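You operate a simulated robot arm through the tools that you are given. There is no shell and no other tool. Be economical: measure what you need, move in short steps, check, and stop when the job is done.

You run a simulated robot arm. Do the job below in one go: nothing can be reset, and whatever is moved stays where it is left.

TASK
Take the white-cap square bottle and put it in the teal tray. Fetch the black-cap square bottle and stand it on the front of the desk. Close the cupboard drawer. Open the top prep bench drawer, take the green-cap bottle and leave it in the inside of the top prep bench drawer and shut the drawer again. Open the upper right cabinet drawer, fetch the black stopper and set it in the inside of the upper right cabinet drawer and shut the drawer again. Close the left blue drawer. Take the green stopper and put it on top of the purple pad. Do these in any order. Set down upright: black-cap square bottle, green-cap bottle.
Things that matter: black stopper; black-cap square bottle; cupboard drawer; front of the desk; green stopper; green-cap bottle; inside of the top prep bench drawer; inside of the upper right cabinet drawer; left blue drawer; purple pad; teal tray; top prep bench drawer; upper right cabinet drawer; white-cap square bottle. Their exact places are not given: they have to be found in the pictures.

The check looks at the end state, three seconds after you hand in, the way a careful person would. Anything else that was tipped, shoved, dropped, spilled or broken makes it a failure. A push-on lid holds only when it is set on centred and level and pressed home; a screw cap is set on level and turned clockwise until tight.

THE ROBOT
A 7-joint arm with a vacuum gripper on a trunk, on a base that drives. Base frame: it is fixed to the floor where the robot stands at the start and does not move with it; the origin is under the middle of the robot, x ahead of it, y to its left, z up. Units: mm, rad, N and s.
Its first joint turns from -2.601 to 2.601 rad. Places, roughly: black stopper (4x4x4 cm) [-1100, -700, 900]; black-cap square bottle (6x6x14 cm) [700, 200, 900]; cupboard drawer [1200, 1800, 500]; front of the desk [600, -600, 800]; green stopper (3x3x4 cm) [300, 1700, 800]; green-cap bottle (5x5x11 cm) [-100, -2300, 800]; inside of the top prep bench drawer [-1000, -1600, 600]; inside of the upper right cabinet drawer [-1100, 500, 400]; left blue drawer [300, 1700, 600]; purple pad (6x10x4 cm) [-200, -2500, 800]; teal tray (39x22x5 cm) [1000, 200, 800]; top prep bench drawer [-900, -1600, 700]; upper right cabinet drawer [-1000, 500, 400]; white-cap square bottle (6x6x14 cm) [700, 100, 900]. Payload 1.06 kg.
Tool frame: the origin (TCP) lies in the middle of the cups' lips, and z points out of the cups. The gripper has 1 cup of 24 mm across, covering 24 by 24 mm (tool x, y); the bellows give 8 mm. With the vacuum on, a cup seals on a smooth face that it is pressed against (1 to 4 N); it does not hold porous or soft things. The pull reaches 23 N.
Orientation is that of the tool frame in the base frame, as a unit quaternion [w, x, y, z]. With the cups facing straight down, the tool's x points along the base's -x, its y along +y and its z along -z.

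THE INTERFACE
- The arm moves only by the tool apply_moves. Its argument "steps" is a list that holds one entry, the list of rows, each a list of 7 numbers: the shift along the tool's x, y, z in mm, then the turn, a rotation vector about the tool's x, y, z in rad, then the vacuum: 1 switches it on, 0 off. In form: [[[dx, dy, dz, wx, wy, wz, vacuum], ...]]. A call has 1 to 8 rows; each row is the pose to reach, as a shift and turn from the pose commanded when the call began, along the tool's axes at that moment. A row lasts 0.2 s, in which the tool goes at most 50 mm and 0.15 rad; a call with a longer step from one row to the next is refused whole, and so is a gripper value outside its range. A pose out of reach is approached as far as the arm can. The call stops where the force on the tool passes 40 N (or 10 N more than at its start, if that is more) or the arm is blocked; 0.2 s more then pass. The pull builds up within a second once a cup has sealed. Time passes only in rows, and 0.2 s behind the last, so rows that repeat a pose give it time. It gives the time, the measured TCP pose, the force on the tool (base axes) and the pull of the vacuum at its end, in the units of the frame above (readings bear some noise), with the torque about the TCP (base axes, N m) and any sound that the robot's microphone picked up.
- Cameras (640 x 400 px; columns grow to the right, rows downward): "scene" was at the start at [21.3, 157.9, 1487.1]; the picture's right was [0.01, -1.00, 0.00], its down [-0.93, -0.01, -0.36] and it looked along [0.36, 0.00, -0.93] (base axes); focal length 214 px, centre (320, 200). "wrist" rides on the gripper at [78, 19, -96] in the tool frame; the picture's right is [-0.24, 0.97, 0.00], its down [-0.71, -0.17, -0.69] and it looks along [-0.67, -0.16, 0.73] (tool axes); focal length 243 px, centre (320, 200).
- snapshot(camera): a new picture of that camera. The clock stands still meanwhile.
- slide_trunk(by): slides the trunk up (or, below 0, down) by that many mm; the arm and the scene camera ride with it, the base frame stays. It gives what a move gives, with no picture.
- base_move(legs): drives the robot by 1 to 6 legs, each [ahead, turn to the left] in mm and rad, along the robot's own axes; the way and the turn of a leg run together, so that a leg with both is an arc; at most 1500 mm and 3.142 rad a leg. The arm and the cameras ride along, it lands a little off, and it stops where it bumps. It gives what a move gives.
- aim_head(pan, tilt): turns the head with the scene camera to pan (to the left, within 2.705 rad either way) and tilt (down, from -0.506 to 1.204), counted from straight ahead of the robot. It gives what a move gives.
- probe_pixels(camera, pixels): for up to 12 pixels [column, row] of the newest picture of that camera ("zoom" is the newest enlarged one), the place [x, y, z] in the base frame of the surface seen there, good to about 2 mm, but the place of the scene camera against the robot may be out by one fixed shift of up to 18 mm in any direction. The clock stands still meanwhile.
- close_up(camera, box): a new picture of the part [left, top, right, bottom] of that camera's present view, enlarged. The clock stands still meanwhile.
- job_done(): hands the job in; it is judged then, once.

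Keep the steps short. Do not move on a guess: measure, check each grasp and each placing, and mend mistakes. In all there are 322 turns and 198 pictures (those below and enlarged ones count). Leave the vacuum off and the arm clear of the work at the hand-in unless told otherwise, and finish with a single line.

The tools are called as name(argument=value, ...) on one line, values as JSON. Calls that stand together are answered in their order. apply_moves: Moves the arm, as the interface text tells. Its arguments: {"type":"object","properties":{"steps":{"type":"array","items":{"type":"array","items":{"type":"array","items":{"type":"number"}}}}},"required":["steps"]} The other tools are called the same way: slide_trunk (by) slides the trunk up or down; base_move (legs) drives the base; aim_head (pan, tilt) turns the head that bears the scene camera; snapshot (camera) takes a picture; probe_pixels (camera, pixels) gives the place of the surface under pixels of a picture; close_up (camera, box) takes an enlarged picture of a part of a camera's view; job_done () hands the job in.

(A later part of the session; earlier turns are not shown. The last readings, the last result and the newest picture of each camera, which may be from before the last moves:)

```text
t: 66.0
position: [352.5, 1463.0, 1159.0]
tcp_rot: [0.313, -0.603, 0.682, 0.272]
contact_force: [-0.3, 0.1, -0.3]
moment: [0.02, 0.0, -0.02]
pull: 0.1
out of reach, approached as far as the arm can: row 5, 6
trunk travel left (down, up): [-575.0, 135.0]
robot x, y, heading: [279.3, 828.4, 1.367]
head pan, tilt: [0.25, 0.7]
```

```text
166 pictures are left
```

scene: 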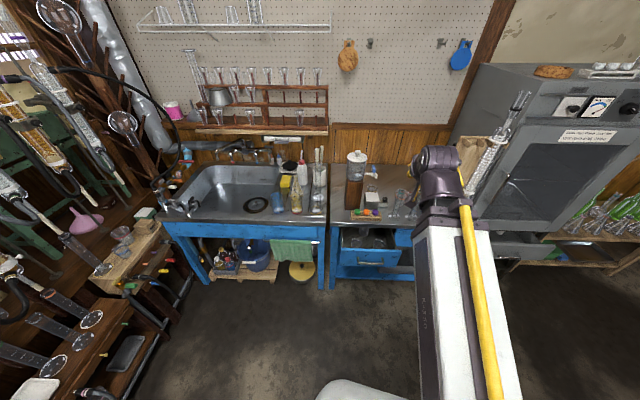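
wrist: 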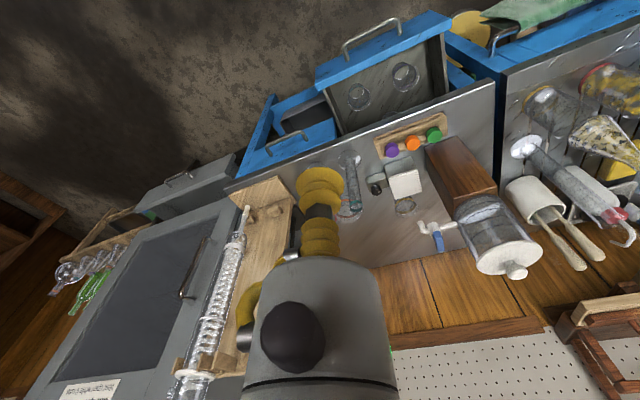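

The arm folds too tightly at this height. Nothing was touched, so I lower the tool with the arm alone to give it room.

apply_moves(steps=[[[34, 0, 30, 0, 0, 0, 0], [68, 0, 60, 0, 0, 0, 0], [102, 0, 90, 0, 0, 0, 0], [136, 0, 120, 0, 0, 0, 0], [170, 0, 150, 0, 0, 0, 0], [204, 0, 180, 0, 0, 0, 0], [238, 0, 207, 0, 0, 0, 0], [264, 0, 230, 0, 0, 0, 0]]])

snapshot(camera="scene")

```text
t: 67.8
position: [357.5, 1483.8, 801.4]
tcp_rot: [0.314, -0.602, 0.682, 0.271]
contact_force: [0.6, 0.3, -0.2]
moment: [-0.02, 0.02, -0.01]
pull: 0.1
out of reach, approached as far as the arm can: row 1, 2, 3, 4, 5, 6, 7, 8
trunk travel left (down, up): [-575.0, 135.0]
robot x, y, heading: [275.0, 831.7, 1.363]
head pan, tilt: [0.25, 0.7]
```

```text
165 pictures are left
```

scene: 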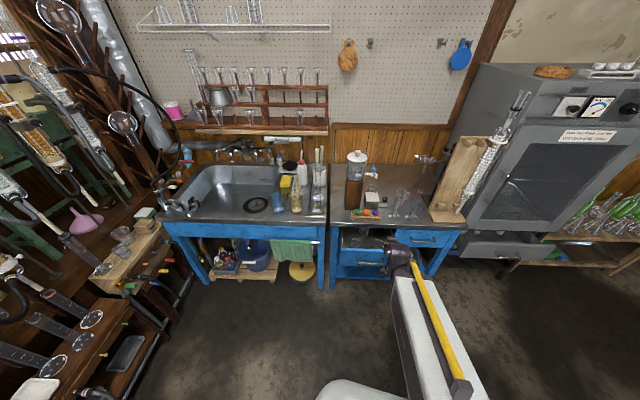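

With the tool tilted, the minimum radius is about 660, so I need to stand further back. I raise the trunk, turn right, reverse the way I came, and turn left again.

slide_trunk(by=130)

base_move(legs=[[0, -0.99], [-260, 0], [0, 1.2]])

snapshot(camera="scene")

```text
t: 69.4
position: [358.6, 1482.8, 929.4]
tcp_rot: [0.314, -0.602, 0.682, 0.272]
contact_force: [0.4, 0.5, 0.2]
moment: [-0.01, -0.01, 0.03]
pull: 0.0
trunk travel left (down, up): [-705.0, 5.0]
robot x, y, heading: [279.0, 828.0, 1.367]
head pan, tilt: [0.25, 0.7]
```

```text
t: 76.7
position: [-29.8, 1386.6, 930.5]
tcp_rot: [-0.281, 0.673, -0.612, -0.305]
contact_force: [0.5, 0.2, -0.2]
moment: [0.01, -0.01, -0.01]
pull: 0.1
trunk travel left (down, up): [-705.0, 5.0]
robot x, y, heading: [38.9, 732.4, 1.59]
head pan, tilt: [0.25, 0.7]
```

```text
164 pictures are left
```

scene: 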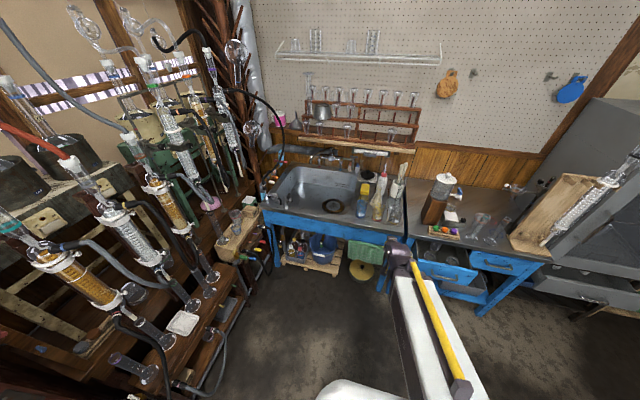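

Clear of the table now. I bring the tool in front of the drawer at (225,1480,800) and correct its yaw, then pitch it to horizontal.

apply_moves(steps=[[[8, -38, 20, 0.01, 0, 0.01, 0], [16, -76, 40, 0.02, 0, 0.02, 0], [24, -114, 60, 0.03, 0, 0.03, 0], [32, -152, 80, 0.04, 0, 0.04, 0], [40, -190, 100, 0.05, 0, 0.045, 0], [47, -226, 119, 0.06, 0, 0.05, 0], [54, -262, 138, 0.069, 0, 0.06, 0]]])

apply_moves(steps=[[[0, 0, 0, 0, -0.14, 0, 0], [0, 0, 0, 0, -0.28, 0, 0], [0, 0, 0, 0, -0.42, 0, 0], [0, 0, 0, 0, -0.56, 0, 0], [0, 0, 0, 0, -0.7, 0, 0], [0, 0, 0, 0, -0.716, 0, 0]]])

snapshot(camera="wrist")

snapshot(camera="scene")

```text
t: 78.3
position: [226.6, 1482.1, 799.4]
tcp_rot: [-0.296, 0.644, -0.643, -0.291]
contact_force: [0.2, 0.0, 0.4]
moment: [-0.01, 0.02, 0.02]
pull: 0.0
trunk travel left (down, up): [-705.0, 5.0]
robot x, y, heading: [39.3, 733.8, 1.583]
head pan, tilt: [0.25, 0.7]
```

```text
t: 79.7
position: [226.0, 1480.1, 801.5]
tcp_rot: [0.503, -0.5, 0.499, 0.498]
contact_force: [0.7, -0.1, -0.4]
moment: [0.0, -0.02, 0.03]
pull: 0.0
trunk travel left (down, up): [-705.0, 5.0]
robot x, y, heading: [38.9, 731.0, 1.583]
head pan, tilt: [0.25, 0.7]
```

```text
163 pictures are left
```

wrist: 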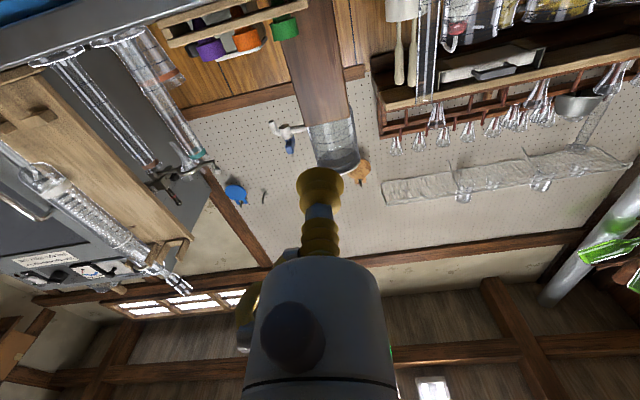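

```text
162 pictures are left
```

scene: 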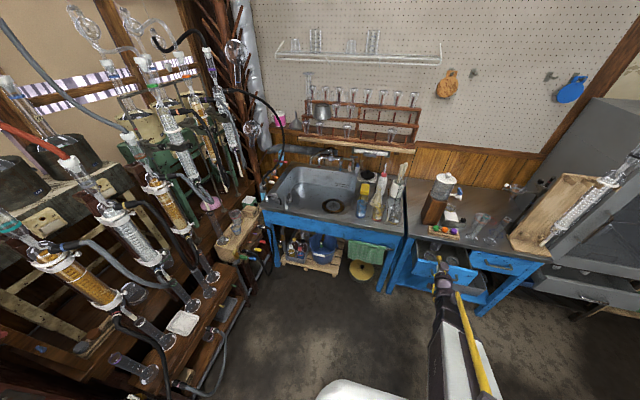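

The cup now points +y. I lower the trunk 190 to z≈610 and look.

slide_trunk(by=-190)

snapshot(camera="wrist")

close_up(camera="scene", box=[380, 200, 560, 320])

```text
t: 81.8
position: [226.1, 1480.0, 612.0]
tcp_rot: [0.502, -0.501, 0.498, 0.499]
contact_force: [-0.9, -0.3, 0.0]
moment: [-0.03, 0.01, -0.03]
pull: 0.0
trunk travel left (down, up): [-515.0, 195.0]
robot x, y, heading: [37.0, 732.8, 1.585]
head pan, tilt: [0.25, 0.7]
```

```text
161 pictures are left
```

wrist: 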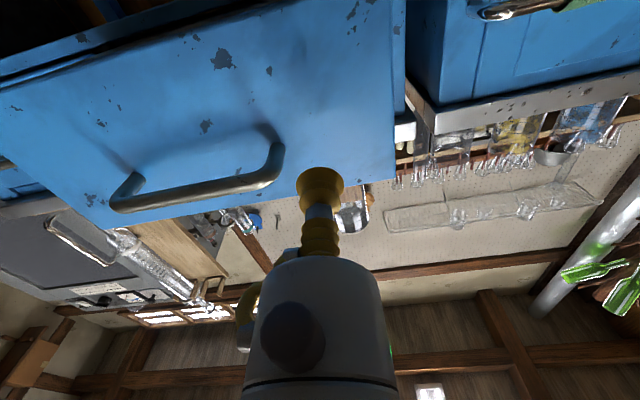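

```text
3.33 times, centred on (470, 260) of scene
```

zoom: 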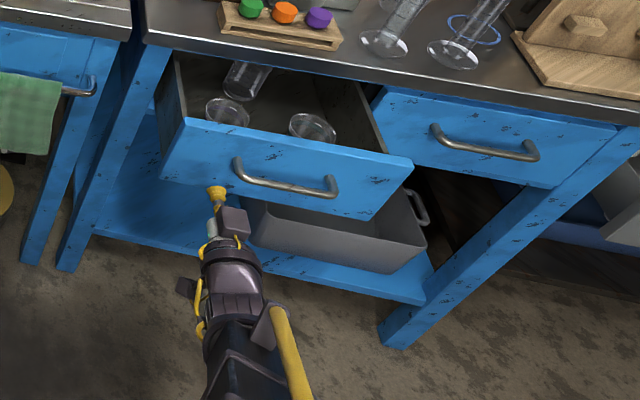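

I probe the drawer face around the cup and the closed right drawer.

probe_pixels(camera="wrist", pixels=[[330, 150], [350, 60], [385, 150], [190, 195], [270, 170], [300, 130], [130, 190]])

probe_pixels(camera="zoom", pixels=[[420, 120], [590, 150], [580, 120], [360, 155], [180, 130], [250, 170]])

```text
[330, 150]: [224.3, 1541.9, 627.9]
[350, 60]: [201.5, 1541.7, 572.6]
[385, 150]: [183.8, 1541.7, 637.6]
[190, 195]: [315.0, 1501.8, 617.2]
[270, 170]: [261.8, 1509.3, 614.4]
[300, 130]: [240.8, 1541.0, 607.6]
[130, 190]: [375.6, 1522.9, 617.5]
```

```text
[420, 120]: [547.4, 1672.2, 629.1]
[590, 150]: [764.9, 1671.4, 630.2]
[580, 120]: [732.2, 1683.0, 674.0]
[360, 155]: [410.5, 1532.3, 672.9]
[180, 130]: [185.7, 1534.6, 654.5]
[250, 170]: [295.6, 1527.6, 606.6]
```

The face is at y=1541; closed is about 1680. I push slowly.

apply_moves(steps=[[[0, 0, 30, 0, 0, 0, 0], [0, 0, 55, 0, 0, 0, 0], [0, 0, 63, 0, 0, 0, 0], [0, 0, 71, 0, 0, 0, 0], [0, 0, 80, 0, 0, 0, 0], [0, 0, 90, 0, 0, 0, 0], [0, 0, 100, 0, 0, 0, 0], [0, 0, 110, 0, 0, 0, 0]]])

snapshot(camera="wrist")

```text
t: 83.6
position: [227.1, 1590.9, 610.9]
tcp_rot: [0.502, -0.502, 0.498, 0.498]
contact_force: [-0.3, -0.6, -0.1]
moment: [-0.02, 0.0, -0.03]
pull: 0.2
trunk travel left (down, up): [-515.0, 195.0]
robot x, y, heading: [38.9, 729.9, 1.587]
head pan, tilt: [0.25, 0.7]
```

```text
159 pictures are left
```

wrist: 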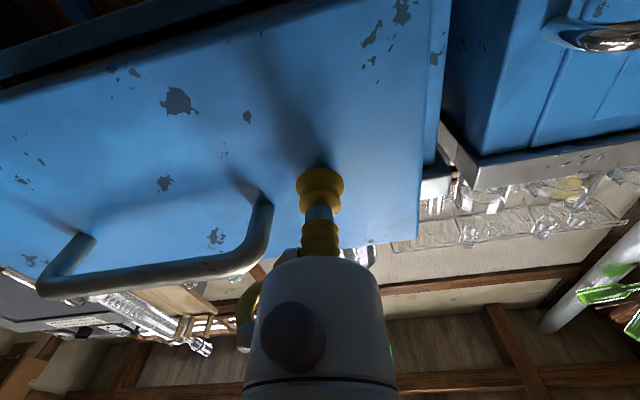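

I probe the face to see whether it moved.

probe_pixels(camera="wrist", pixels=[[370, 150], [220, 150], [500, 40]])

apply_moves(steps=[[[0, 0, 10, 0, 0, 0, 0], [0, 0, 20, 0, 0, 0, 0], [0, 0, 30, 0, 0, 0, 0], [0, 0, 40, 0, 0, 0, 0], [0, 0, 50, 0, 0, 0, 0], [0, 0, 60, 0, 0, 0, 0], [0, 0, 70, 0, 0, 0, 0], [0, 0, 79, 0, 0, 0, 0]]])

snapshot(camera="wrist")

probe_pixels(camera="wrist", pixels=[[370, 150], [220, 150], [500, 40]])

```text
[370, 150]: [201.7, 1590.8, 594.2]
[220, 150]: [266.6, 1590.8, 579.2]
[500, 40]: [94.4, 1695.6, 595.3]
```

```text
t: 85.4
position: [226.9, 1669.4, 610.3]
tcp_rot: [-0.502, 0.503, -0.497, -0.499]
contact_force: [0.5, -0.8, 0.3]
moment: [-0.01, 0.01, 0.02]
pull: 0.0
trunk travel left (down, up): [-515.0, 195.0]
robot x, y, heading: [36.6, 731.4, 1.58]
head pan, tilt: [0.25, 0.7]
```

```text
158 pictures are left
```

wrist: 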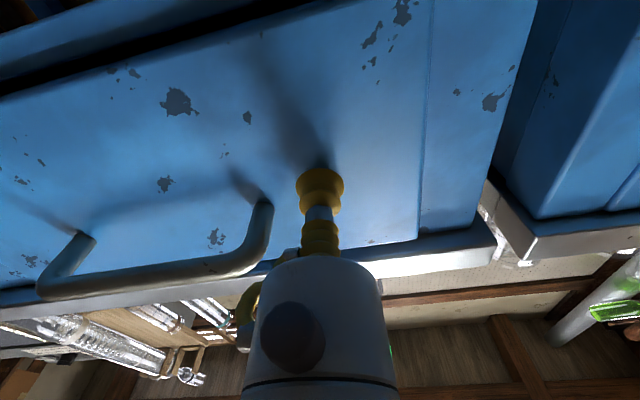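

```text
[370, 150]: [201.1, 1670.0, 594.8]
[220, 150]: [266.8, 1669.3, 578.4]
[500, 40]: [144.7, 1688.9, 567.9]
```

It is moving, now at 1670. I push on till it stops.

apply_moves(steps=[[[0, 0, 6, 0, 0, 0, 0], [0, 0, 11, 0, 0, 0, 0], [0, 0, 15, 0, 0, 0, 0], [0, 0, 19, 0, 0, 0, 0], [0, 0, 22, 0, 0, 0, 0], [0, 0, 22, 0, 0, 0, 0]]])

snapshot(camera="wrist")

probe_pixels(camera="wrist", pixels=[[370, 150], [220, 150], [450, 150], [470, 100], [460, 200]])

```text
t: 86.8
position: [227.0, 1690.3, 610.2]
tcp_rot: [-0.502, 0.502, -0.498, -0.498]
contact_force: [-1.5, -4.9, -0.7]
moment: [0.01, -0.02, -0.07]
pull: 0.0
trunk travel left (down, up): [-515.0, 195.0]
robot x, y, heading: [39.8, 730.6, 1.583]
head pan, tilt: [0.25, 0.7]
```

```text
157 pictures are left
```

wrist: 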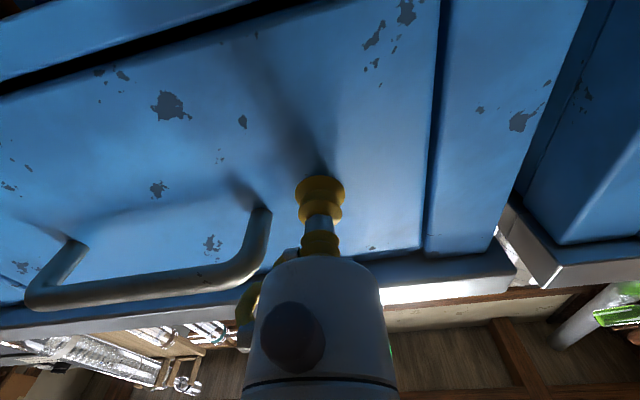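

```text
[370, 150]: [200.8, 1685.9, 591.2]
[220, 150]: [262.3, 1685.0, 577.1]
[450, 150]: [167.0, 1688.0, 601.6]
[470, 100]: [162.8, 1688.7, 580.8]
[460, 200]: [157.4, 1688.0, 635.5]
```

The face is at 1685.5, flush with the frame, and the bellows are compressed. One firmer push confirms it, then I withdraw.

apply_moves(steps=[[[0, 0, 3, 0, 0, 0, 0], [0, 0, 5, 0, 0, 0, 0], [0, 0, 5, 0, 0, 0, 0]]])

apply_moves(steps=[[[0, 0, -40, 0, 0, 0, 0], [0, 0, -80, 0, 0, 0, 0], [0, 0, -120, 0, 0, 0, 0], [0, 0, -160, 0, 0, 0, 0], [0, 0, -190, 0, 0, 0, 0]]])

aim_head(pan=-0.4, tilt=0.6)

snapshot(camera="scene")

snapshot(camera="wrist")

```text
t: 87.7
position: [226.1, 1693.0, 611.5]
tcp_rot: [-0.501, 0.502, -0.499, -0.498]
contact_force: [-2.2, -11.3, -0.8]
moment: [0.0, 0.1, -0.05]
pull: 0.0
trunk travel left (down, up): [-515.0, 195.0]
robot x, y, heading: [36.7, 729.1, 1.58]
head pan, tilt: [0.25, 0.7]
stopped in row 3: the force on the tool passed its limit at 41 N (the readings are from after the stop); the commanded pose is now the measured one
```

```text
t: 88.9
position: [226.4, 1504.7, 611.5]
tcp_rot: [-0.501, 0.501, -0.499, -0.498]
contact_force: [0.2, -0.1, -0.5]
moment: [-0.02, -0.01, -0.01]
pull: 0.1
trunk travel left (down, up): [-515.0, 195.0]
robot x, y, heading: [35.0, 726.7, 1.583]
head pan, tilt: [0.25, 0.7]
```

```text
t: 90.0
position: [226.3, 1505.1, 611.2]
tcp_rot: [-0.501, 0.502, -0.499, -0.498]
contact_force: [-0.4, -0.4, 0.2]
moment: [-0.03, 0.01, 0.01]
pull: 0.1
trunk travel left (down, up): [-515.0, 195.0]
robot x, y, heading: [39.9, 732.8, 1.585]
head pan, tilt: [-0.4, 0.6]
```

```text
156 pictures are left
```

scene: 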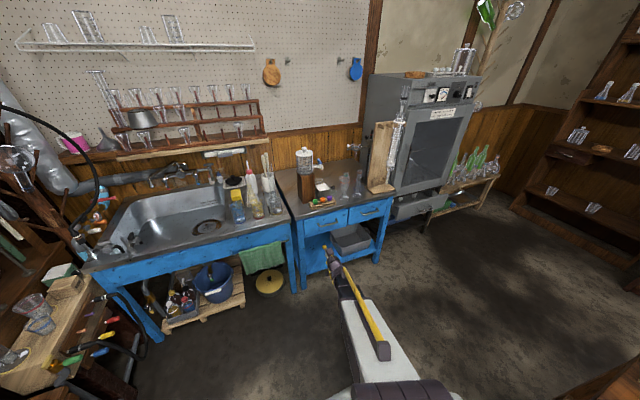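

```text
155 pictures are left
```

wrist: 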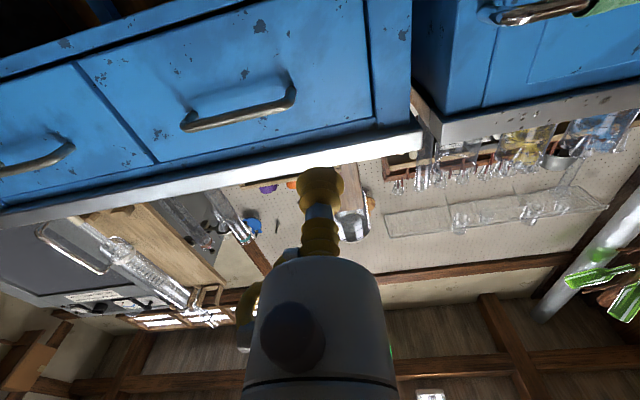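

The left blue drawer is shut. Next is the cupboard drawer under the oven at about (412,205).

close_up(camera="scene", box=[360, 150, 520, 250])

probe_pixels(camera="zoom", pixels=[[170, 260], [140, 240], [300, 225], [330, 200], [200, 240], [230, 225], [120, 210], [350, 195], [180, 300], [210, 320], [140, 300]])

```text
4.00 times, centred on (440, 200) of scene
```

zoom: 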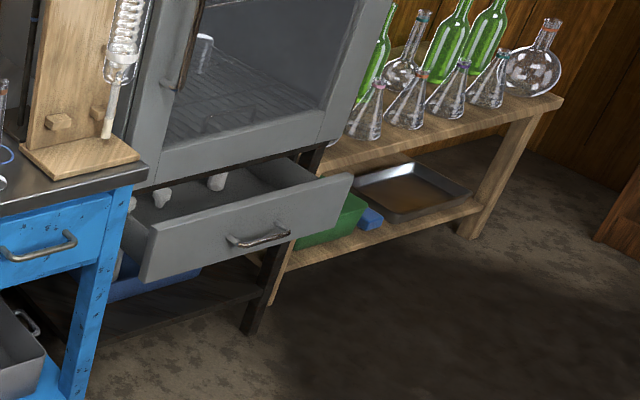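

```text
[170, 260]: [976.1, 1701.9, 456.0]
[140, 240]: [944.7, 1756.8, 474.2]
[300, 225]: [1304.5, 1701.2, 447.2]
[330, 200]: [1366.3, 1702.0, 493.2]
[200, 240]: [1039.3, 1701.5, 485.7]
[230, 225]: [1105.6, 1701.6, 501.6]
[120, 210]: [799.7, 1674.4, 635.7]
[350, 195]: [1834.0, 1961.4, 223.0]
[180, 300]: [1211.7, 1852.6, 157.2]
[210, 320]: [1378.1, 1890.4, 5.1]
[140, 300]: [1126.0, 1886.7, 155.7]
```

The drawer front is at about y 1710, x 955–1390, z 410–525. Before driving I probe the free floor and the shelf to the right.

snapshot(camera="scene")

probe_pixels(camera="scene", pixels=[[520, 205], [610, 170], [580, 230], [635, 290], [600, 260], [480, 260], [630, 370], [600, 385], [475, 205], [500, 180]])

```text
153 pictures are left
```

scene: 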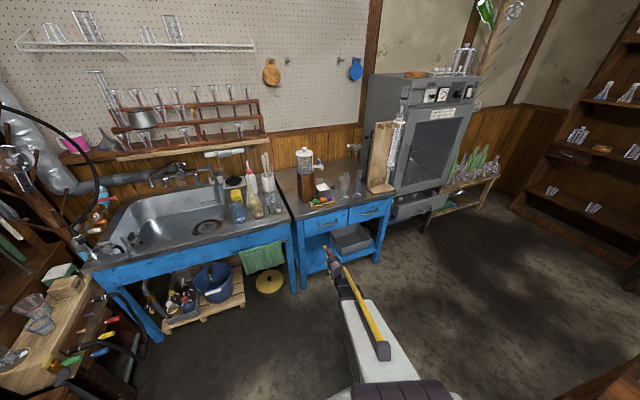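

```text
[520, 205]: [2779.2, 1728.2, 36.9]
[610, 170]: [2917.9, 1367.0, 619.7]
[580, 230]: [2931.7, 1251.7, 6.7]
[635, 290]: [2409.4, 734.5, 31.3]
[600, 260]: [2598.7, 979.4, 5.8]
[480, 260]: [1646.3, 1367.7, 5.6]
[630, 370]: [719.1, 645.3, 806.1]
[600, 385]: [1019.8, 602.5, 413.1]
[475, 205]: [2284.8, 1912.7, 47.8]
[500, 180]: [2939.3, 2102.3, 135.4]
```

Plenty of room. I retract the tool and centre it, then drive round north of the table to about (1500,950) facing the drawer.

apply_moves(steps=[[[0, 40, -20, 0, 0, 0, 0], [0, 80, -40, 0, 0, 0, 0], [0, 120, -55, 0, 0, 0, 0], [0, 160, -60, 0, 0, 0, 0], [0, 200, -60, 0, 0, 0, 0], [0, 220, -60, 0, 0, 0, 0]]])

base_move(legs=[[0, -0.91], [590, 0], [0, -0.823], [1010, 0], [0, 1.72]])

aim_head(pan=0.3, tilt=0.7)

snapshot(camera="scene")

```text
t: 91.4
position: [100.6, 1439.4, 608.3]
tcp_rot: [-0.49, 0.513, -0.491, -0.506]
contact_force: [-0.5, -0.4, -1.0]
moment: [-0.02, -0.02, 0.0]
pull: 0.0
out of reach, approached as far as the arm can: row 3, 4, 5, 6
trunk travel left (down, up): [-515.0, 195.0]
robot x, y, heading: [35.9, 734.1, 1.582]
head pan, tilt: [-0.4, 0.6]
```

```text
t: 108.2
position: [1605.7, 1626.1, 607.6]
tcp_rot: [0.505, -0.498, 0.506, 0.491]
contact_force: [-0.6, -0.2, 0.5]
moment: [0.02, 0.0, -0.01]
pull: 0.0
trunk travel left (down, up): [-515.0, 195.0]
robot x, y, heading: [1502.0, 923.7, 1.526]
head pan, tilt: [-0.4, 0.6]
```

```text
t: 109.3
position: [1605.6, 1626.1, 608.0]
tcp_rot: [0.505, -0.498, 0.506, 0.491]
contact_force: [0.1, 0.5, -0.2]
moment: [0.0, 0.02, -0.03]
pull: 0.1
trunk travel left (down, up): [-515.0, 195.0]
robot x, y, heading: [1501.0, 923.6, 1.524]
head pan, tilt: [0.3, 0.7]
```

```text
152 pictures are left
```

scene: 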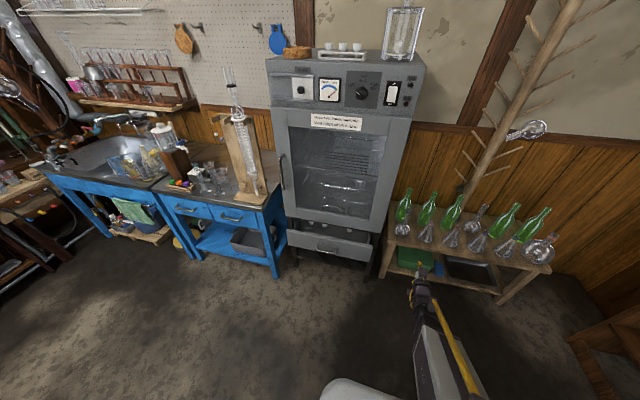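

The drawer is well in view at (330,248). I measure it.

close_up(camera="scene", box=[260, 200, 420, 300])

probe_pixels(camera="zoom", pixels=[[130, 170], [150, 150], [380, 215], [430, 190], [430, 215], [445, 230], [270, 180], [455, 130], [560, 250]])

```text
4.00 times, centred on (340, 250) of scene
```

zoom: 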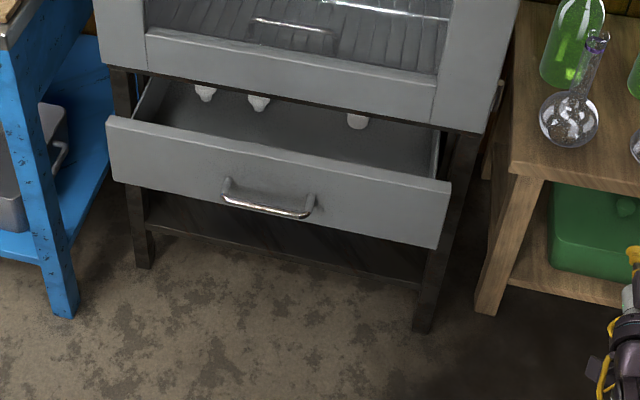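

```text
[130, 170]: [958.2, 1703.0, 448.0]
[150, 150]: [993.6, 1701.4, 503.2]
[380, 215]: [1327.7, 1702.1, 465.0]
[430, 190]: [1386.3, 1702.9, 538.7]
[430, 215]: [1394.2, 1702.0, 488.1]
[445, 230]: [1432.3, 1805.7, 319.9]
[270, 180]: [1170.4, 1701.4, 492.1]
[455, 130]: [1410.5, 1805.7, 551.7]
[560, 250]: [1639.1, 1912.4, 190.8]
```

Face at y≈1710, x 940–1390, handle centre about 1160. I move opposite x≈1310 and lower the trunk to z≈470.

apply_moves(steps=[[[0, 45, 0, 0, 0, 0, 0], [0, 90, 5, 0, 0, 0, 0], [0, 135, 10, 0, 0, 0, 0], [0, 180, 15, 0, 0, 0, 0], [0, 225, 20, 0, 0, 0, 0], [0, 270, 20, 0, 0, 0, 0], [0, 295, 20, 0, 0, 0, 0]]])

slide_trunk(by=-138)

snapshot(camera="wrist")

probe_pixels(camera="wrist", pixels=[[330, 150], [350, 60], [385, 100], [250, 150], [420, 200]])

```text
t: 110.9
position: [1471.8, 1685.8, 621.7]
tcp_rot: [-0.473, 0.571, -0.439, -0.509]
contact_force: [-0.4, 0.8, 0.8]
moment: [-0.01, 0.02, -0.02]
pull: 0.0
out of reach, approached as far as the arm can: row 1, 2, 3, 4, 5, 6, 7
trunk travel left (down, up): [-515.0, 195.0]
robot x, y, heading: [1501.7, 923.8, 1.524]
head pan, tilt: [0.3, 0.7]
```

```text
t: 112.5
position: [1472.6, 1686.4, 483.9]
tcp_rot: [-0.473, 0.569, -0.439, -0.509]
contact_force: [-0.7, -0.7, 0.1]
moment: [-0.01, -0.04, 0.02]
pull: 0.2
trunk travel left (down, up): [-377.0, 333.0]
robot x, y, heading: [1503.4, 923.6, 1.525]
head pan, tilt: [0.3, 0.7]
```

```text
150 pictures are left
```

wrist: 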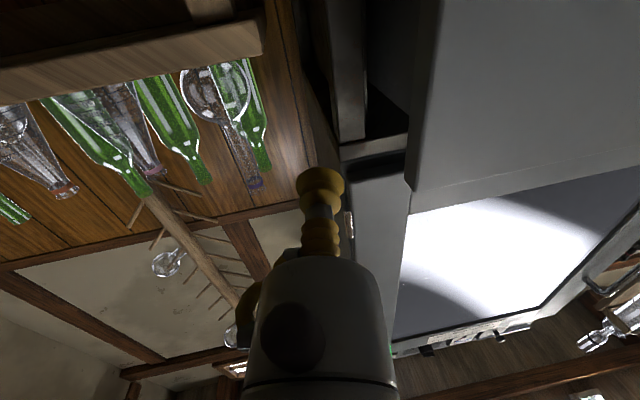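

```text
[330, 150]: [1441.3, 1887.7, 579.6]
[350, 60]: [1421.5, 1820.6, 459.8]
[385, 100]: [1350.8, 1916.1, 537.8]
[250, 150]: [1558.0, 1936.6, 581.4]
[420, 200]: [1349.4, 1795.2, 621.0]
```

The arm ran out of fold and drifted. I give it room by raising the trunk 200 and reaching down with the arm, moving left and levelling as it goes.

slide_trunk(by=200)

apply_moves(steps=[[[30, 0, 0, 0, 0, 0.02, 0], [65, 0, 0, 0, 0, 0.04, 0], [100, 0, 0, 0, 0, 0.06, 0], [135, 30, 0, 0, 0, 0.08, 0], [165, 65, 0, 0, 0, 0.098, 0], [198, 95, 0, 0, 0, 0.098, 0], [198, 140, 0, 0, 0, 0.098, 0], [198, 186, 0, 0, 0, 0.098, 0]]])

snapshot(camera="wrist")

```text
t: 114.7
position: [1473.4, 1685.4, 684.7]
tcp_rot: [-0.474, 0.57, -0.439, -0.508]
contact_force: [0.6, -0.6, 0.9]
moment: [0.0, 0.0, 0.02]
pull: 0.0
trunk travel left (down, up): [-577.0, 133.0]
robot x, y, heading: [1502.0, 922.7, 1.53]
head pan, tilt: [0.3, 0.7]
```

```text
t: 116.5
position: [1415.9, 1669.6, 474.2]
tcp_rot: [-0.429, 0.589, -0.421, -0.54]
contact_force: [-0.2, 0.7, 0.1]
moment: [0.0, 0.01, 0.0]
pull: 0.1
out of reach, approached as far as the arm can: row 4, 5, 6, 7, 8
trunk travel left (down, up): [-577.0, 133.0]
robot x, y, heading: [1503.0, 923.4, 1.526]
head pan, tilt: [0.3, 0.7]
```

```text
149 pictures are left
```

wrist: 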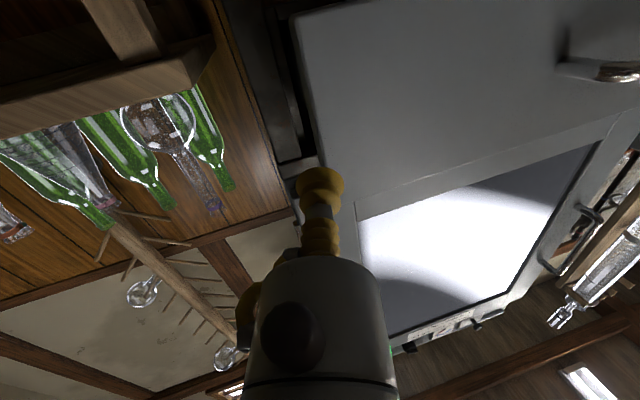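

The tool can only point slightly left of the arm's azimuth, so I shift the base about 80 mm to the left and back instead.

base_move(legs=[[0, -0.6], [-110, 0], [0, 0.58]])

snapshot(camera="wrist")

probe_pixels(camera="wrist", pixels=[[330, 150], [350, 60], [400, 100], [300, 100], [500, 100], [330, 10]])

```text
t: 120.9
position: [1365.0, 1584.8, 474.9]
tcp_rot: [-0.436, 0.584, -0.428, -0.535]
contact_force: [0.1, -0.6, 0.1]
moment: [0.0, -0.01, 0.03]
pull: 0.1
trunk travel left (down, up): [-577.0, 133.0]
robot x, y, heading: [1435.7, 836.8, 1.504]
head pan, tilt: [0.3, 0.7]
```

```text
148 pictures are left
```

wrist: 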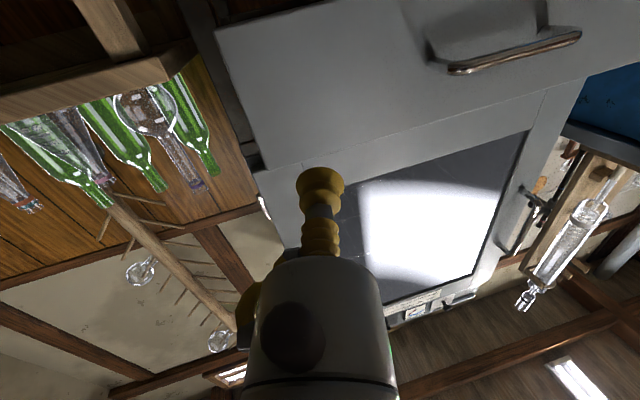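

```text
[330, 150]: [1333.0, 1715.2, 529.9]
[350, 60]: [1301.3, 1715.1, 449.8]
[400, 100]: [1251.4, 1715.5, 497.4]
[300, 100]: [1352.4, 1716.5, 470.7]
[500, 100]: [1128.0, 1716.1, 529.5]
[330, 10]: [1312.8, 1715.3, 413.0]
```

The drawer face is at y=1715, and the cup aims at about (1331,1715,475), right of the handle. I approach and push gently along +y.

apply_moves(steps=[[[-2, 0, 45, 0, 0, 0, 0], [-4, 0, 90, 0, 0, 0, 0], [-6, 1, 120, 0, 0, 0, 0], [-6, -1, 130, 0, 0, 0, 0], [-6.5, -4, 140, 0, 0, 0, 0], [-7, -6, 150, 0, 0, 0, 0], [-7, -9, 160, 0, 0, 0, 0], [-7.5, -12, 170, 0, 0, 0, 0]]])

snapshot(camera="wrist")

probe_pixels(camera="wrist", pixels=[[350, 130], [400, 100], [300, 100], [290, 170]])

```text
t: 122.7
position: [1334.8, 1750.7, 474.3]
tcp_rot: [-0.435, 0.585, -0.427, -0.535]
contact_force: [-0.1, -0.6, 0.4]
moment: [-0.01, -0.02, -0.04]
pull: 0.2
trunk travel left (down, up): [-577.0, 133.0]
robot x, y, heading: [1439.0, 836.0, 1.501]
head pan, tilt: [0.3, 0.7]
```

```text
147 pictures are left
```

wrist: 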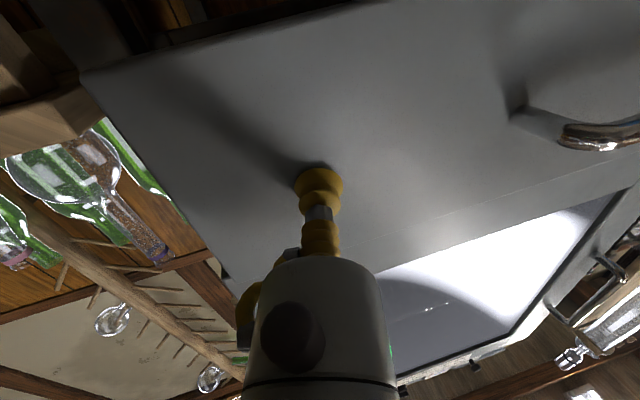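

```text
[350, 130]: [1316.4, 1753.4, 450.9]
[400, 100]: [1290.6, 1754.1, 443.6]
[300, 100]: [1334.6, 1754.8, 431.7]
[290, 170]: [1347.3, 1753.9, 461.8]
```

It moves along. I keep pushing.

apply_moves(steps=[[[-0.3, -2.5, 10, 0, 0, 0, 0], [-0.6, -5, 20, 0, 0, 0, 0], [-1, -8, 30, 0, 0, 0, 0], [-1.3, -10, 40, 0, 0, 0, 0], [-1.6, -13, 48, 0, 0, 0, 0], [-1.8, -14, 54, 0, 0, 0, 0]]])

snapshot(camera="wrist")

probe_pixels(camera="wrist", pixels=[[350, 130], [400, 100], [300, 100], [270, 180], [430, 230], [100, 70]])

```text
t: 124.1
position: [1333.7, 1805.0, 472.8]
tcp_rot: [-0.435, 0.585, -0.427, -0.535]
contact_force: [0.1, -0.6, 0.6]
moment: [-0.01, 0.03, 0.01]
pull: 0.2
trunk travel left (down, up): [-577.0, 133.0]
robot x, y, heading: [1436.9, 837.2, 1.498]
head pan, tilt: [0.3, 0.7]
```

```text
146 pictures are left
```

wrist: 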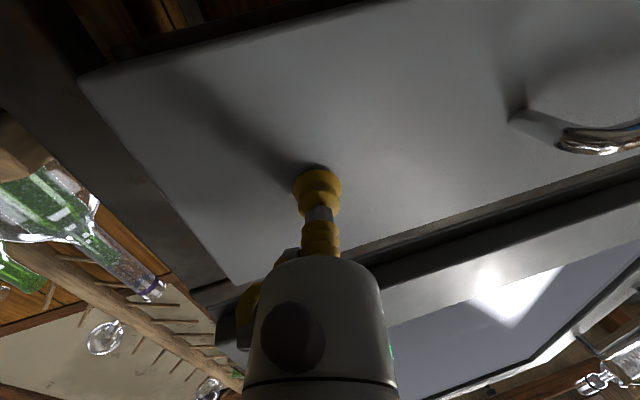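

```text
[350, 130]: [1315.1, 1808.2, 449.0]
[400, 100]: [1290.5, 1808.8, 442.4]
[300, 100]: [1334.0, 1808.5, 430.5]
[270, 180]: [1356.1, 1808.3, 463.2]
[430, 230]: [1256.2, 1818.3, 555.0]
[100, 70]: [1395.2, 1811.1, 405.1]
```

Nearly flush; the frame is at 1818. I push on gently to the stop.

apply_moves(steps=[[[-0.2, -1.5, 6, 0, 0, 0, 0], [-0.4, -3, 12, 0, 0, 0, 0], [-0.5, -4, 17, 0, 0, 0, 0], [-0.6, -5, 21, 0, 0, 0, 0], [-0.7, -6, 25, 0, 0, 0, 0], [-0.7, -6, 25, 0, 0, 0, 0]]])

snapshot(camera="wrist")

probe_pixels(camera="wrist", pixels=[[350, 130], [400, 100], [300, 100], [270, 180], [430, 230], [100, 70]])

```text
t: 125.5
position: [1331.5, 1832.4, 475.0]
tcp_rot: [-0.435, 0.585, -0.427, -0.536]
contact_force: [-1.0, -5.2, -0.5]
moment: [-0.01, -0.02, -0.07]
pull: 0.1
trunk travel left (down, up): [-577.0, 133.0]
robot x, y, heading: [1436.8, 834.0, 1.505]
head pan, tilt: [0.3, 0.7]
```

```text
145 pictures are left
```

wrist: 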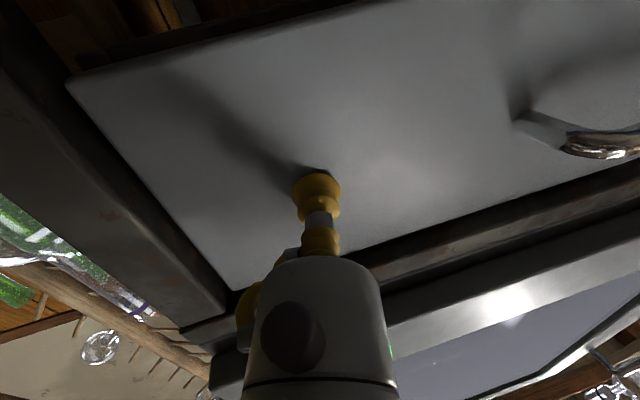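

```text
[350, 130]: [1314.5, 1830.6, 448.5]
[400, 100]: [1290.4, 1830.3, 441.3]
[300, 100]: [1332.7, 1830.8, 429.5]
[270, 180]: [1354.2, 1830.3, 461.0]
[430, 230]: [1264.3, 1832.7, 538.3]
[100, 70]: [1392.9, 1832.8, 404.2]
```

The face is at 1830.5, level with the frame at 1832.7. One last firm nudge, then I withdraw.

apply_moves(steps=[[[0, -1, 3, 0, 0, 0, 0], [0, -1.5, 5, 0, 0, 0, 0], [0, -1.5, 6, 0, 0, 0, 0]]])

apply_moves(steps=[[[0, 0, -40, 0, 0, 0, 0], [0, 0, -80, 0, 0, 0, 0], [0, 0, -120, 0, 0, 0, 0], [0, 0, -160, 0, 0, 0, 0], [0, 0, -200, 0, 0, 0, 0]]])

snapshot(camera="wrist")

probe_pixels(camera="wrist", pixels=[[400, 60], [300, 60], [350, 40]])

```text
t: 126.3
position: [1331.6, 1836.7, 473.5]
tcp_rot: [-0.435, 0.585, -0.427, -0.536]
contact_force: [-10.1, -26.0, -2.6]
moment: [0.11, 0.06, -0.44]
pull: 0.0
trunk travel left (down, up): [-577.0, 133.0]
robot x, y, heading: [1434.6, 835.8, 1.506]
head pan, tilt: [0.3, 0.7]
```

```text
t: 127.5
position: [1383.2, 1645.4, 482.6]
tcp_rot: [-0.435, 0.584, -0.427, -0.536]
contact_force: [-0.5, -0.2, -0.3]
moment: [-0.02, 0.0, -0.02]
pull: 0.0
trunk travel left (down, up): [-577.0, 133.0]
robot x, y, heading: [1436.8, 837.3, 1.501]
head pan, tilt: [0.3, 0.7]
```

```text
144 pictures are left
```

wrist: 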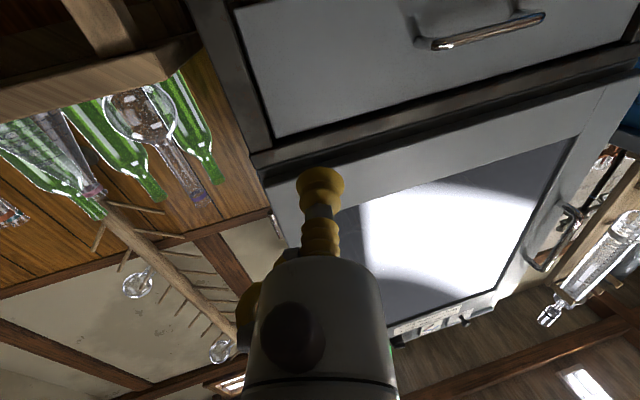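

```text
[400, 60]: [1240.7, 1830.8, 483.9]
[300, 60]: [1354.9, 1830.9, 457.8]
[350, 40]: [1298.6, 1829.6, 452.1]
```

The cupboard drawer is closed. I return the tool to pointing down, raising the trunk first.

slide_trunk(by=133)

apply_moves(steps=[[[-20, 0, 0, 0, 0.145, 0, 0], [-40, 0, 0, 0, 0.29, 0, 0], [-60, 0, 0, 0, 0.435, 0, 0], [-80, 0, 0, 0, 0.58, 0, 0], [-100, 0, 0, 0, 0.725, 0, 0], [-120, 0, 0, 0, 0.87, 0, 0], [-140, 0, 0, 0, 1.015, 0, 0], [-160, 0, 0, 0, 1.16, 0, 0]]])

apply_moves(steps=[[[0, 0, 0, 0, 0.14, 0, 0], [0, 0, 0, 0, 0.28, 0, 0], [0, 0, 0, 0, 0.4, 0, 0]]])

```text
t: 129.1
position: [1383.7, 1645.5, 616.9]
tcp_rot: [-0.435, 0.584, -0.428, -0.535]
contact_force: [0.5, -1.0, -0.3]
moment: [0.0, 0.02, -0.05]
pull: 0.0
trunk travel left (down, up): [-710.0, 0.0]
robot x, y, heading: [1434.6, 833.8, 1.505]
head pan, tilt: [0.3, 0.7]
```

```text
t: 130.9
position: [1372.2, 1650.5, 778.1]
tcp_rot: [-0.128, 0.78, -0.598, -0.129]
contact_force: [0.1, 0.3, 0.4]
moment: [-0.02, 0.05, 0.0]
pull: 0.2
out of reach, approached as far as the arm can: row 4, 5
trunk travel left (down, up): [-710.0, 0.0]
robot x, y, heading: [1434.7, 834.0, 1.502]
head pan, tilt: [0.3, 0.7]
```

```text
t: 131.7
position: [1373.3, 1649.8, 776.2]
tcp_rot: [-0.009, 0.792, -0.61, 0.031]
contact_force: [-0.2, -0.2, 0.2]
moment: [0.0, -0.01, -0.02]
pull: 0.0
trunk travel left (down, up): [-710.0, 0.0]
robot x, y, heading: [1441.2, 836.7, 1.503]
head pan, tilt: [0.3, 0.7]
```

Now I level the tool, align it with the robot heading and raise it.

apply_moves(steps=[[[0, 0, -40, -0.017, -0.013, 0.11, 0], [0, 0, -80, -0.034, -0.026, 0.22, 0], [0, 0, -120, -0.052, -0.039, 0.33, 0], [0, 0, -160, -0.052, -0.039, 0.33, 0], [0, 0, -200, -0.052, -0.039, 0.33, 0], [0, 0, -240, -0.052, -0.039, 0.33, 0]]])

apply_moves(steps=[[[40, 0, 0, 0, 0, 0, 0], [80, 0, 0, 0, 0, 0, 0], [120, 0, 0, 0, 0, 0, 0]]])

```text
t: 133.1
position: [1358.3, 1660.4, 1016.9]
tcp_rot: [0.005, -0.681, 0.732, 0.004]
contact_force: [-0.6, 0.4, -0.2]
moment: [-0.01, -0.01, 0.03]
pull: 0.0
trunk travel left (down, up): [-710.0, 0.0]
robot x, y, heading: [1440.9, 835.5, 1.505]
head pan, tilt: [0.3, 0.7]
```

```text
t: 133.9
position: [1351.1, 1537.4, 1014.7]
tcp_rot: [0.004, -0.681, 0.732, 0.003]
contact_force: [0.2, 0.3, 0.4]
moment: [0.0, 0.01, 0.02]
pull: 0.0
trunk travel left (down, up): [-710.0, 0.0]
robot x, y, heading: [1438.5, 839.4, 1.503]
head pan, tilt: [0.3, 0.7]
```

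I drive back to the blue bench, reversing along the clear lane so the arm trails behind.

base_move(legs=[[100, 0], [0, -1.682], [-960, 0], [0, 0.85], [-510, 0], [0, 0.9]])

aim_head(pan=0.0, tilt=0.7)

snapshot(camera="scene")

snapshot(camera="wrist")

```text
t: 150.8
position: [18.2, 1551.4, 1014.1]
tcp_rot: [0.005, -0.687, 0.726, 0.003]
contact_force: [-0.3, -0.6, -0.8]
moment: [0.0, -0.01, 0.06]
pull: 0.0
trunk travel left (down, up): [-710.0, 0.0]
robot x, y, heading: [112.4, 852.0, 1.52]
head pan, tilt: [0.3, 0.7]
```

```text
t: 151.6
position: [16.4, 1551.1, 1013.9]
tcp_rot: [0.005, -0.688, 0.726, 0.004]
contact_force: [-0.6, -0.4, -0.4]
moment: [0.02, 0.0, 0.0]
pull: 0.1
trunk travel left (down, up): [-710.0, 0.0]
robot x, y, heading: [117.8, 849.4, 1.518]
head pan, tilt: [0.0, 0.7]
```

```text
143 pictures are left
```

scene: 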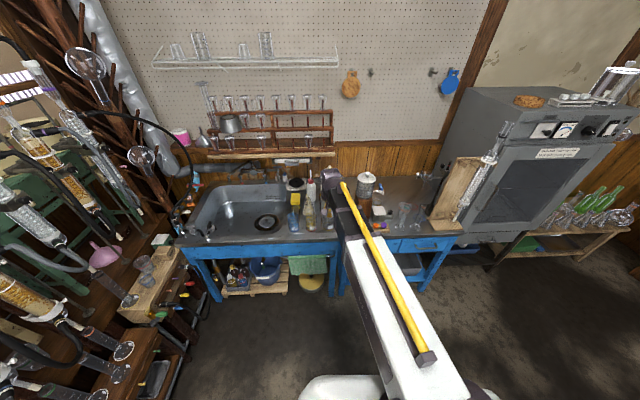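

```text
142 pictures are left
```

wrist: 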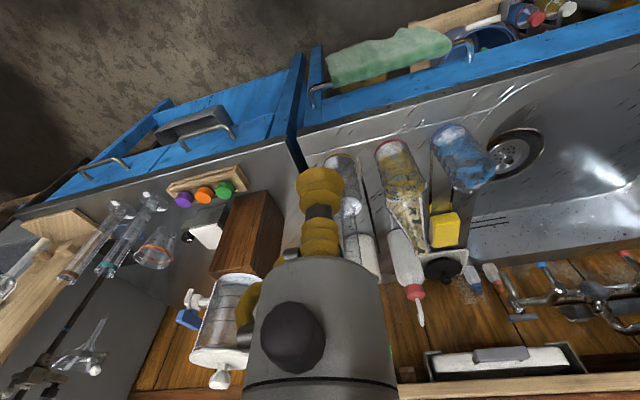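

I probe the green stopper and the tall wooden dispenser beside it, for gripper clearance.

close_up(camera="wrist", box=[140, 150, 300, 290])

probe_pixels(camera="wrist", pixels=[[225, 189], [217, 191], [230, 190], [204, 194], [184, 199], [240, 200], [225, 250], [235, 290], [275, 220], [195, 230], [220, 375], [240, 240]])

```text
2.86 times, centred on (220, 220) of wrist
```

zoom: 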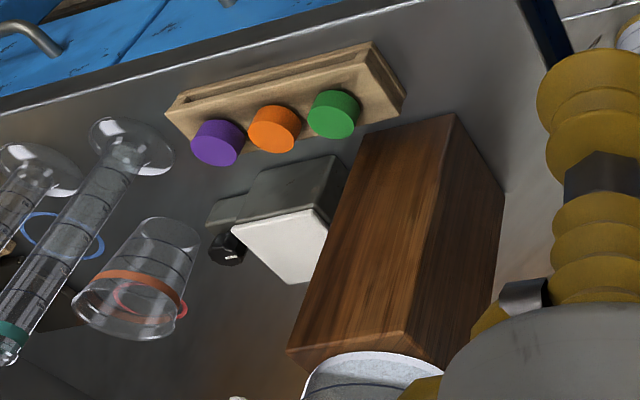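

```text
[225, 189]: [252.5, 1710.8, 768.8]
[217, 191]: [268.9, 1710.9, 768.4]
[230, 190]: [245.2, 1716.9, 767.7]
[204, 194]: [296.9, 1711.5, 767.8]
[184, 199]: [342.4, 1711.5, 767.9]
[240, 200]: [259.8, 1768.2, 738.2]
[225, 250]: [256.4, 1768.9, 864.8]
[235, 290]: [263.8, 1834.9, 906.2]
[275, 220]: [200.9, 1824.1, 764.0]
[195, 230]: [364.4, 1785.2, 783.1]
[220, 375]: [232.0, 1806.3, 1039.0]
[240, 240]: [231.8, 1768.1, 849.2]
```

The green cap's centre is (253,1712,768.5), with the dispenser's front at y 1768. I lean the tool 0.12 rad back towards the robot for clearance and stop short, above and in front.

apply_moves(steps=[[[-20, -44, 0, 0, -0.04, 0, 0], [-40, -88, 10, 0, -0.08, 0, 0], [-60, -132, 35, 0, -0.12, 0, 0], [-80, -172, 70, 0, -0.12, 0, 0], [-100, -205, 100, 0, -0.12, 0, 0], [-121, -229, 130, 0, -0.12, 0, 0], [-121, -229, 160, 0, -0.12, 0, 0]]])

snapshot(camera="wrist")

aim_head(pan=-0.15, tilt=0.55)

close_up(camera="scene", box=[240, 120, 440, 260])

```text
refused: row 3 steps farther than a row can; nothing moved
```

```text
140 pictures are left
```

wrist: 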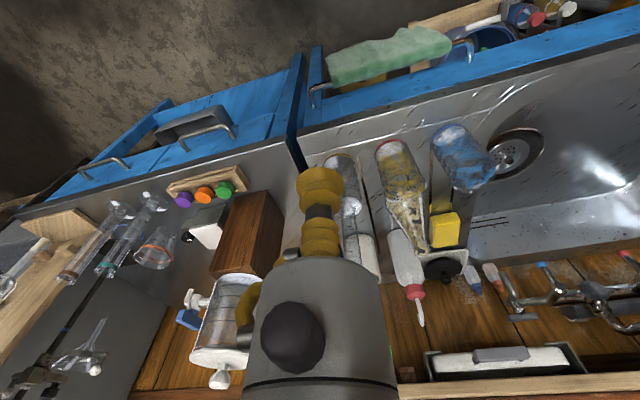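

```text
t: 152.3
position: [19.2, 1551.8, 1014.7]
tcp_rot: [0.005, -0.687, 0.726, 0.004]
contact_force: [-0.3, -0.5, 0.4]
moment: [0.01, -0.01, -0.01]
pull: 0.1
trunk travel left (down, up): [-710.0, 0.0]
robot x, y, heading: [115.2, 853.3, 1.517]
head pan, tilt: [-0.15, 0.55]
```

```text
2.86 times, centred on (340, 190) of scene
```

zoom: 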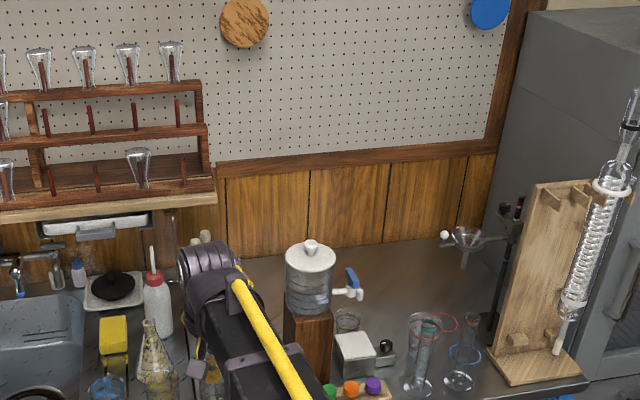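

A row was too long, so I resend with shorter rows.

apply_moves(steps=[[[-18, -40, 0, 0, -0.04, 0, 0], [-36, -80, 5, 0, -0.08, 0, 0], [-54, -120, 15, 0, -0.12, 0, 0], [-72, -160, 30, 0, -0.12, 0, 0], [-90, -195, 55, 0, -0.12, 0, 0], [-110, -227, 80, 0, -0.12, 0, 0], [-121, -229, 125, 0, -0.12, 0, 0], [-121, -229, 170, 0, -0.12, 0, 0]]])

snapshot(camera="wrist")

close_up(camera="scene", box=[280, 150, 440, 260])

```text
t: 154.1
position: [255.0, 1664.8, 845.7]
tcp_rot: [0.048, -0.686, 0.724, 0.044]
contact_force: [-1.0, 0.8, 0.2]
moment: [0.04, 0.01, -0.02]
pull: 0.0
trunk travel left (down, up): [-710.0, 0.0]
robot x, y, heading: [114.9, 849.8, 1.522]
head pan, tilt: [-0.15, 0.55]
```

```text
138 pictures are left
```

wrist: 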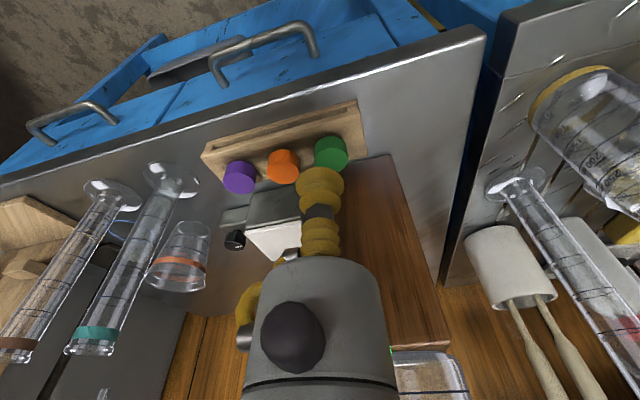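

```text
3.64 times, centred on (360, 205) of scene
```

zoom: 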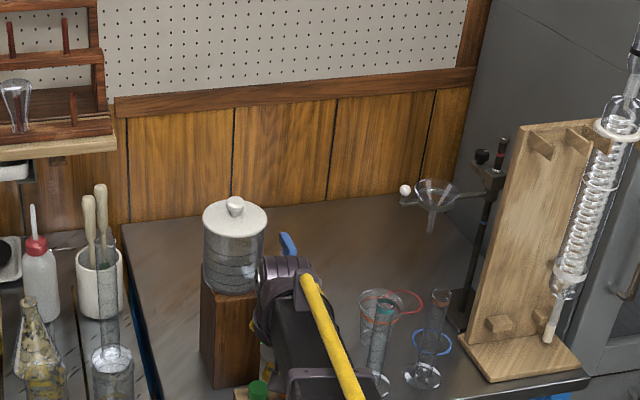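

I refine the green cap's centre from here: (331,153).

probe_pixels(camera="wrist", pixels=[[331, 153], [316, 154], [346, 153], [331, 141], [331, 165], [400, 230], [430, 375], [385, 180]])

```text
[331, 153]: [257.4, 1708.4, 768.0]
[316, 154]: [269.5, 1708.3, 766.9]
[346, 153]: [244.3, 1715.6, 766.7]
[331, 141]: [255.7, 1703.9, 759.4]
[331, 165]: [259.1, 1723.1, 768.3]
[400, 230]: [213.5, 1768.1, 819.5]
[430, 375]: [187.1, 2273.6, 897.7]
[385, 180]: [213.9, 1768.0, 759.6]
```

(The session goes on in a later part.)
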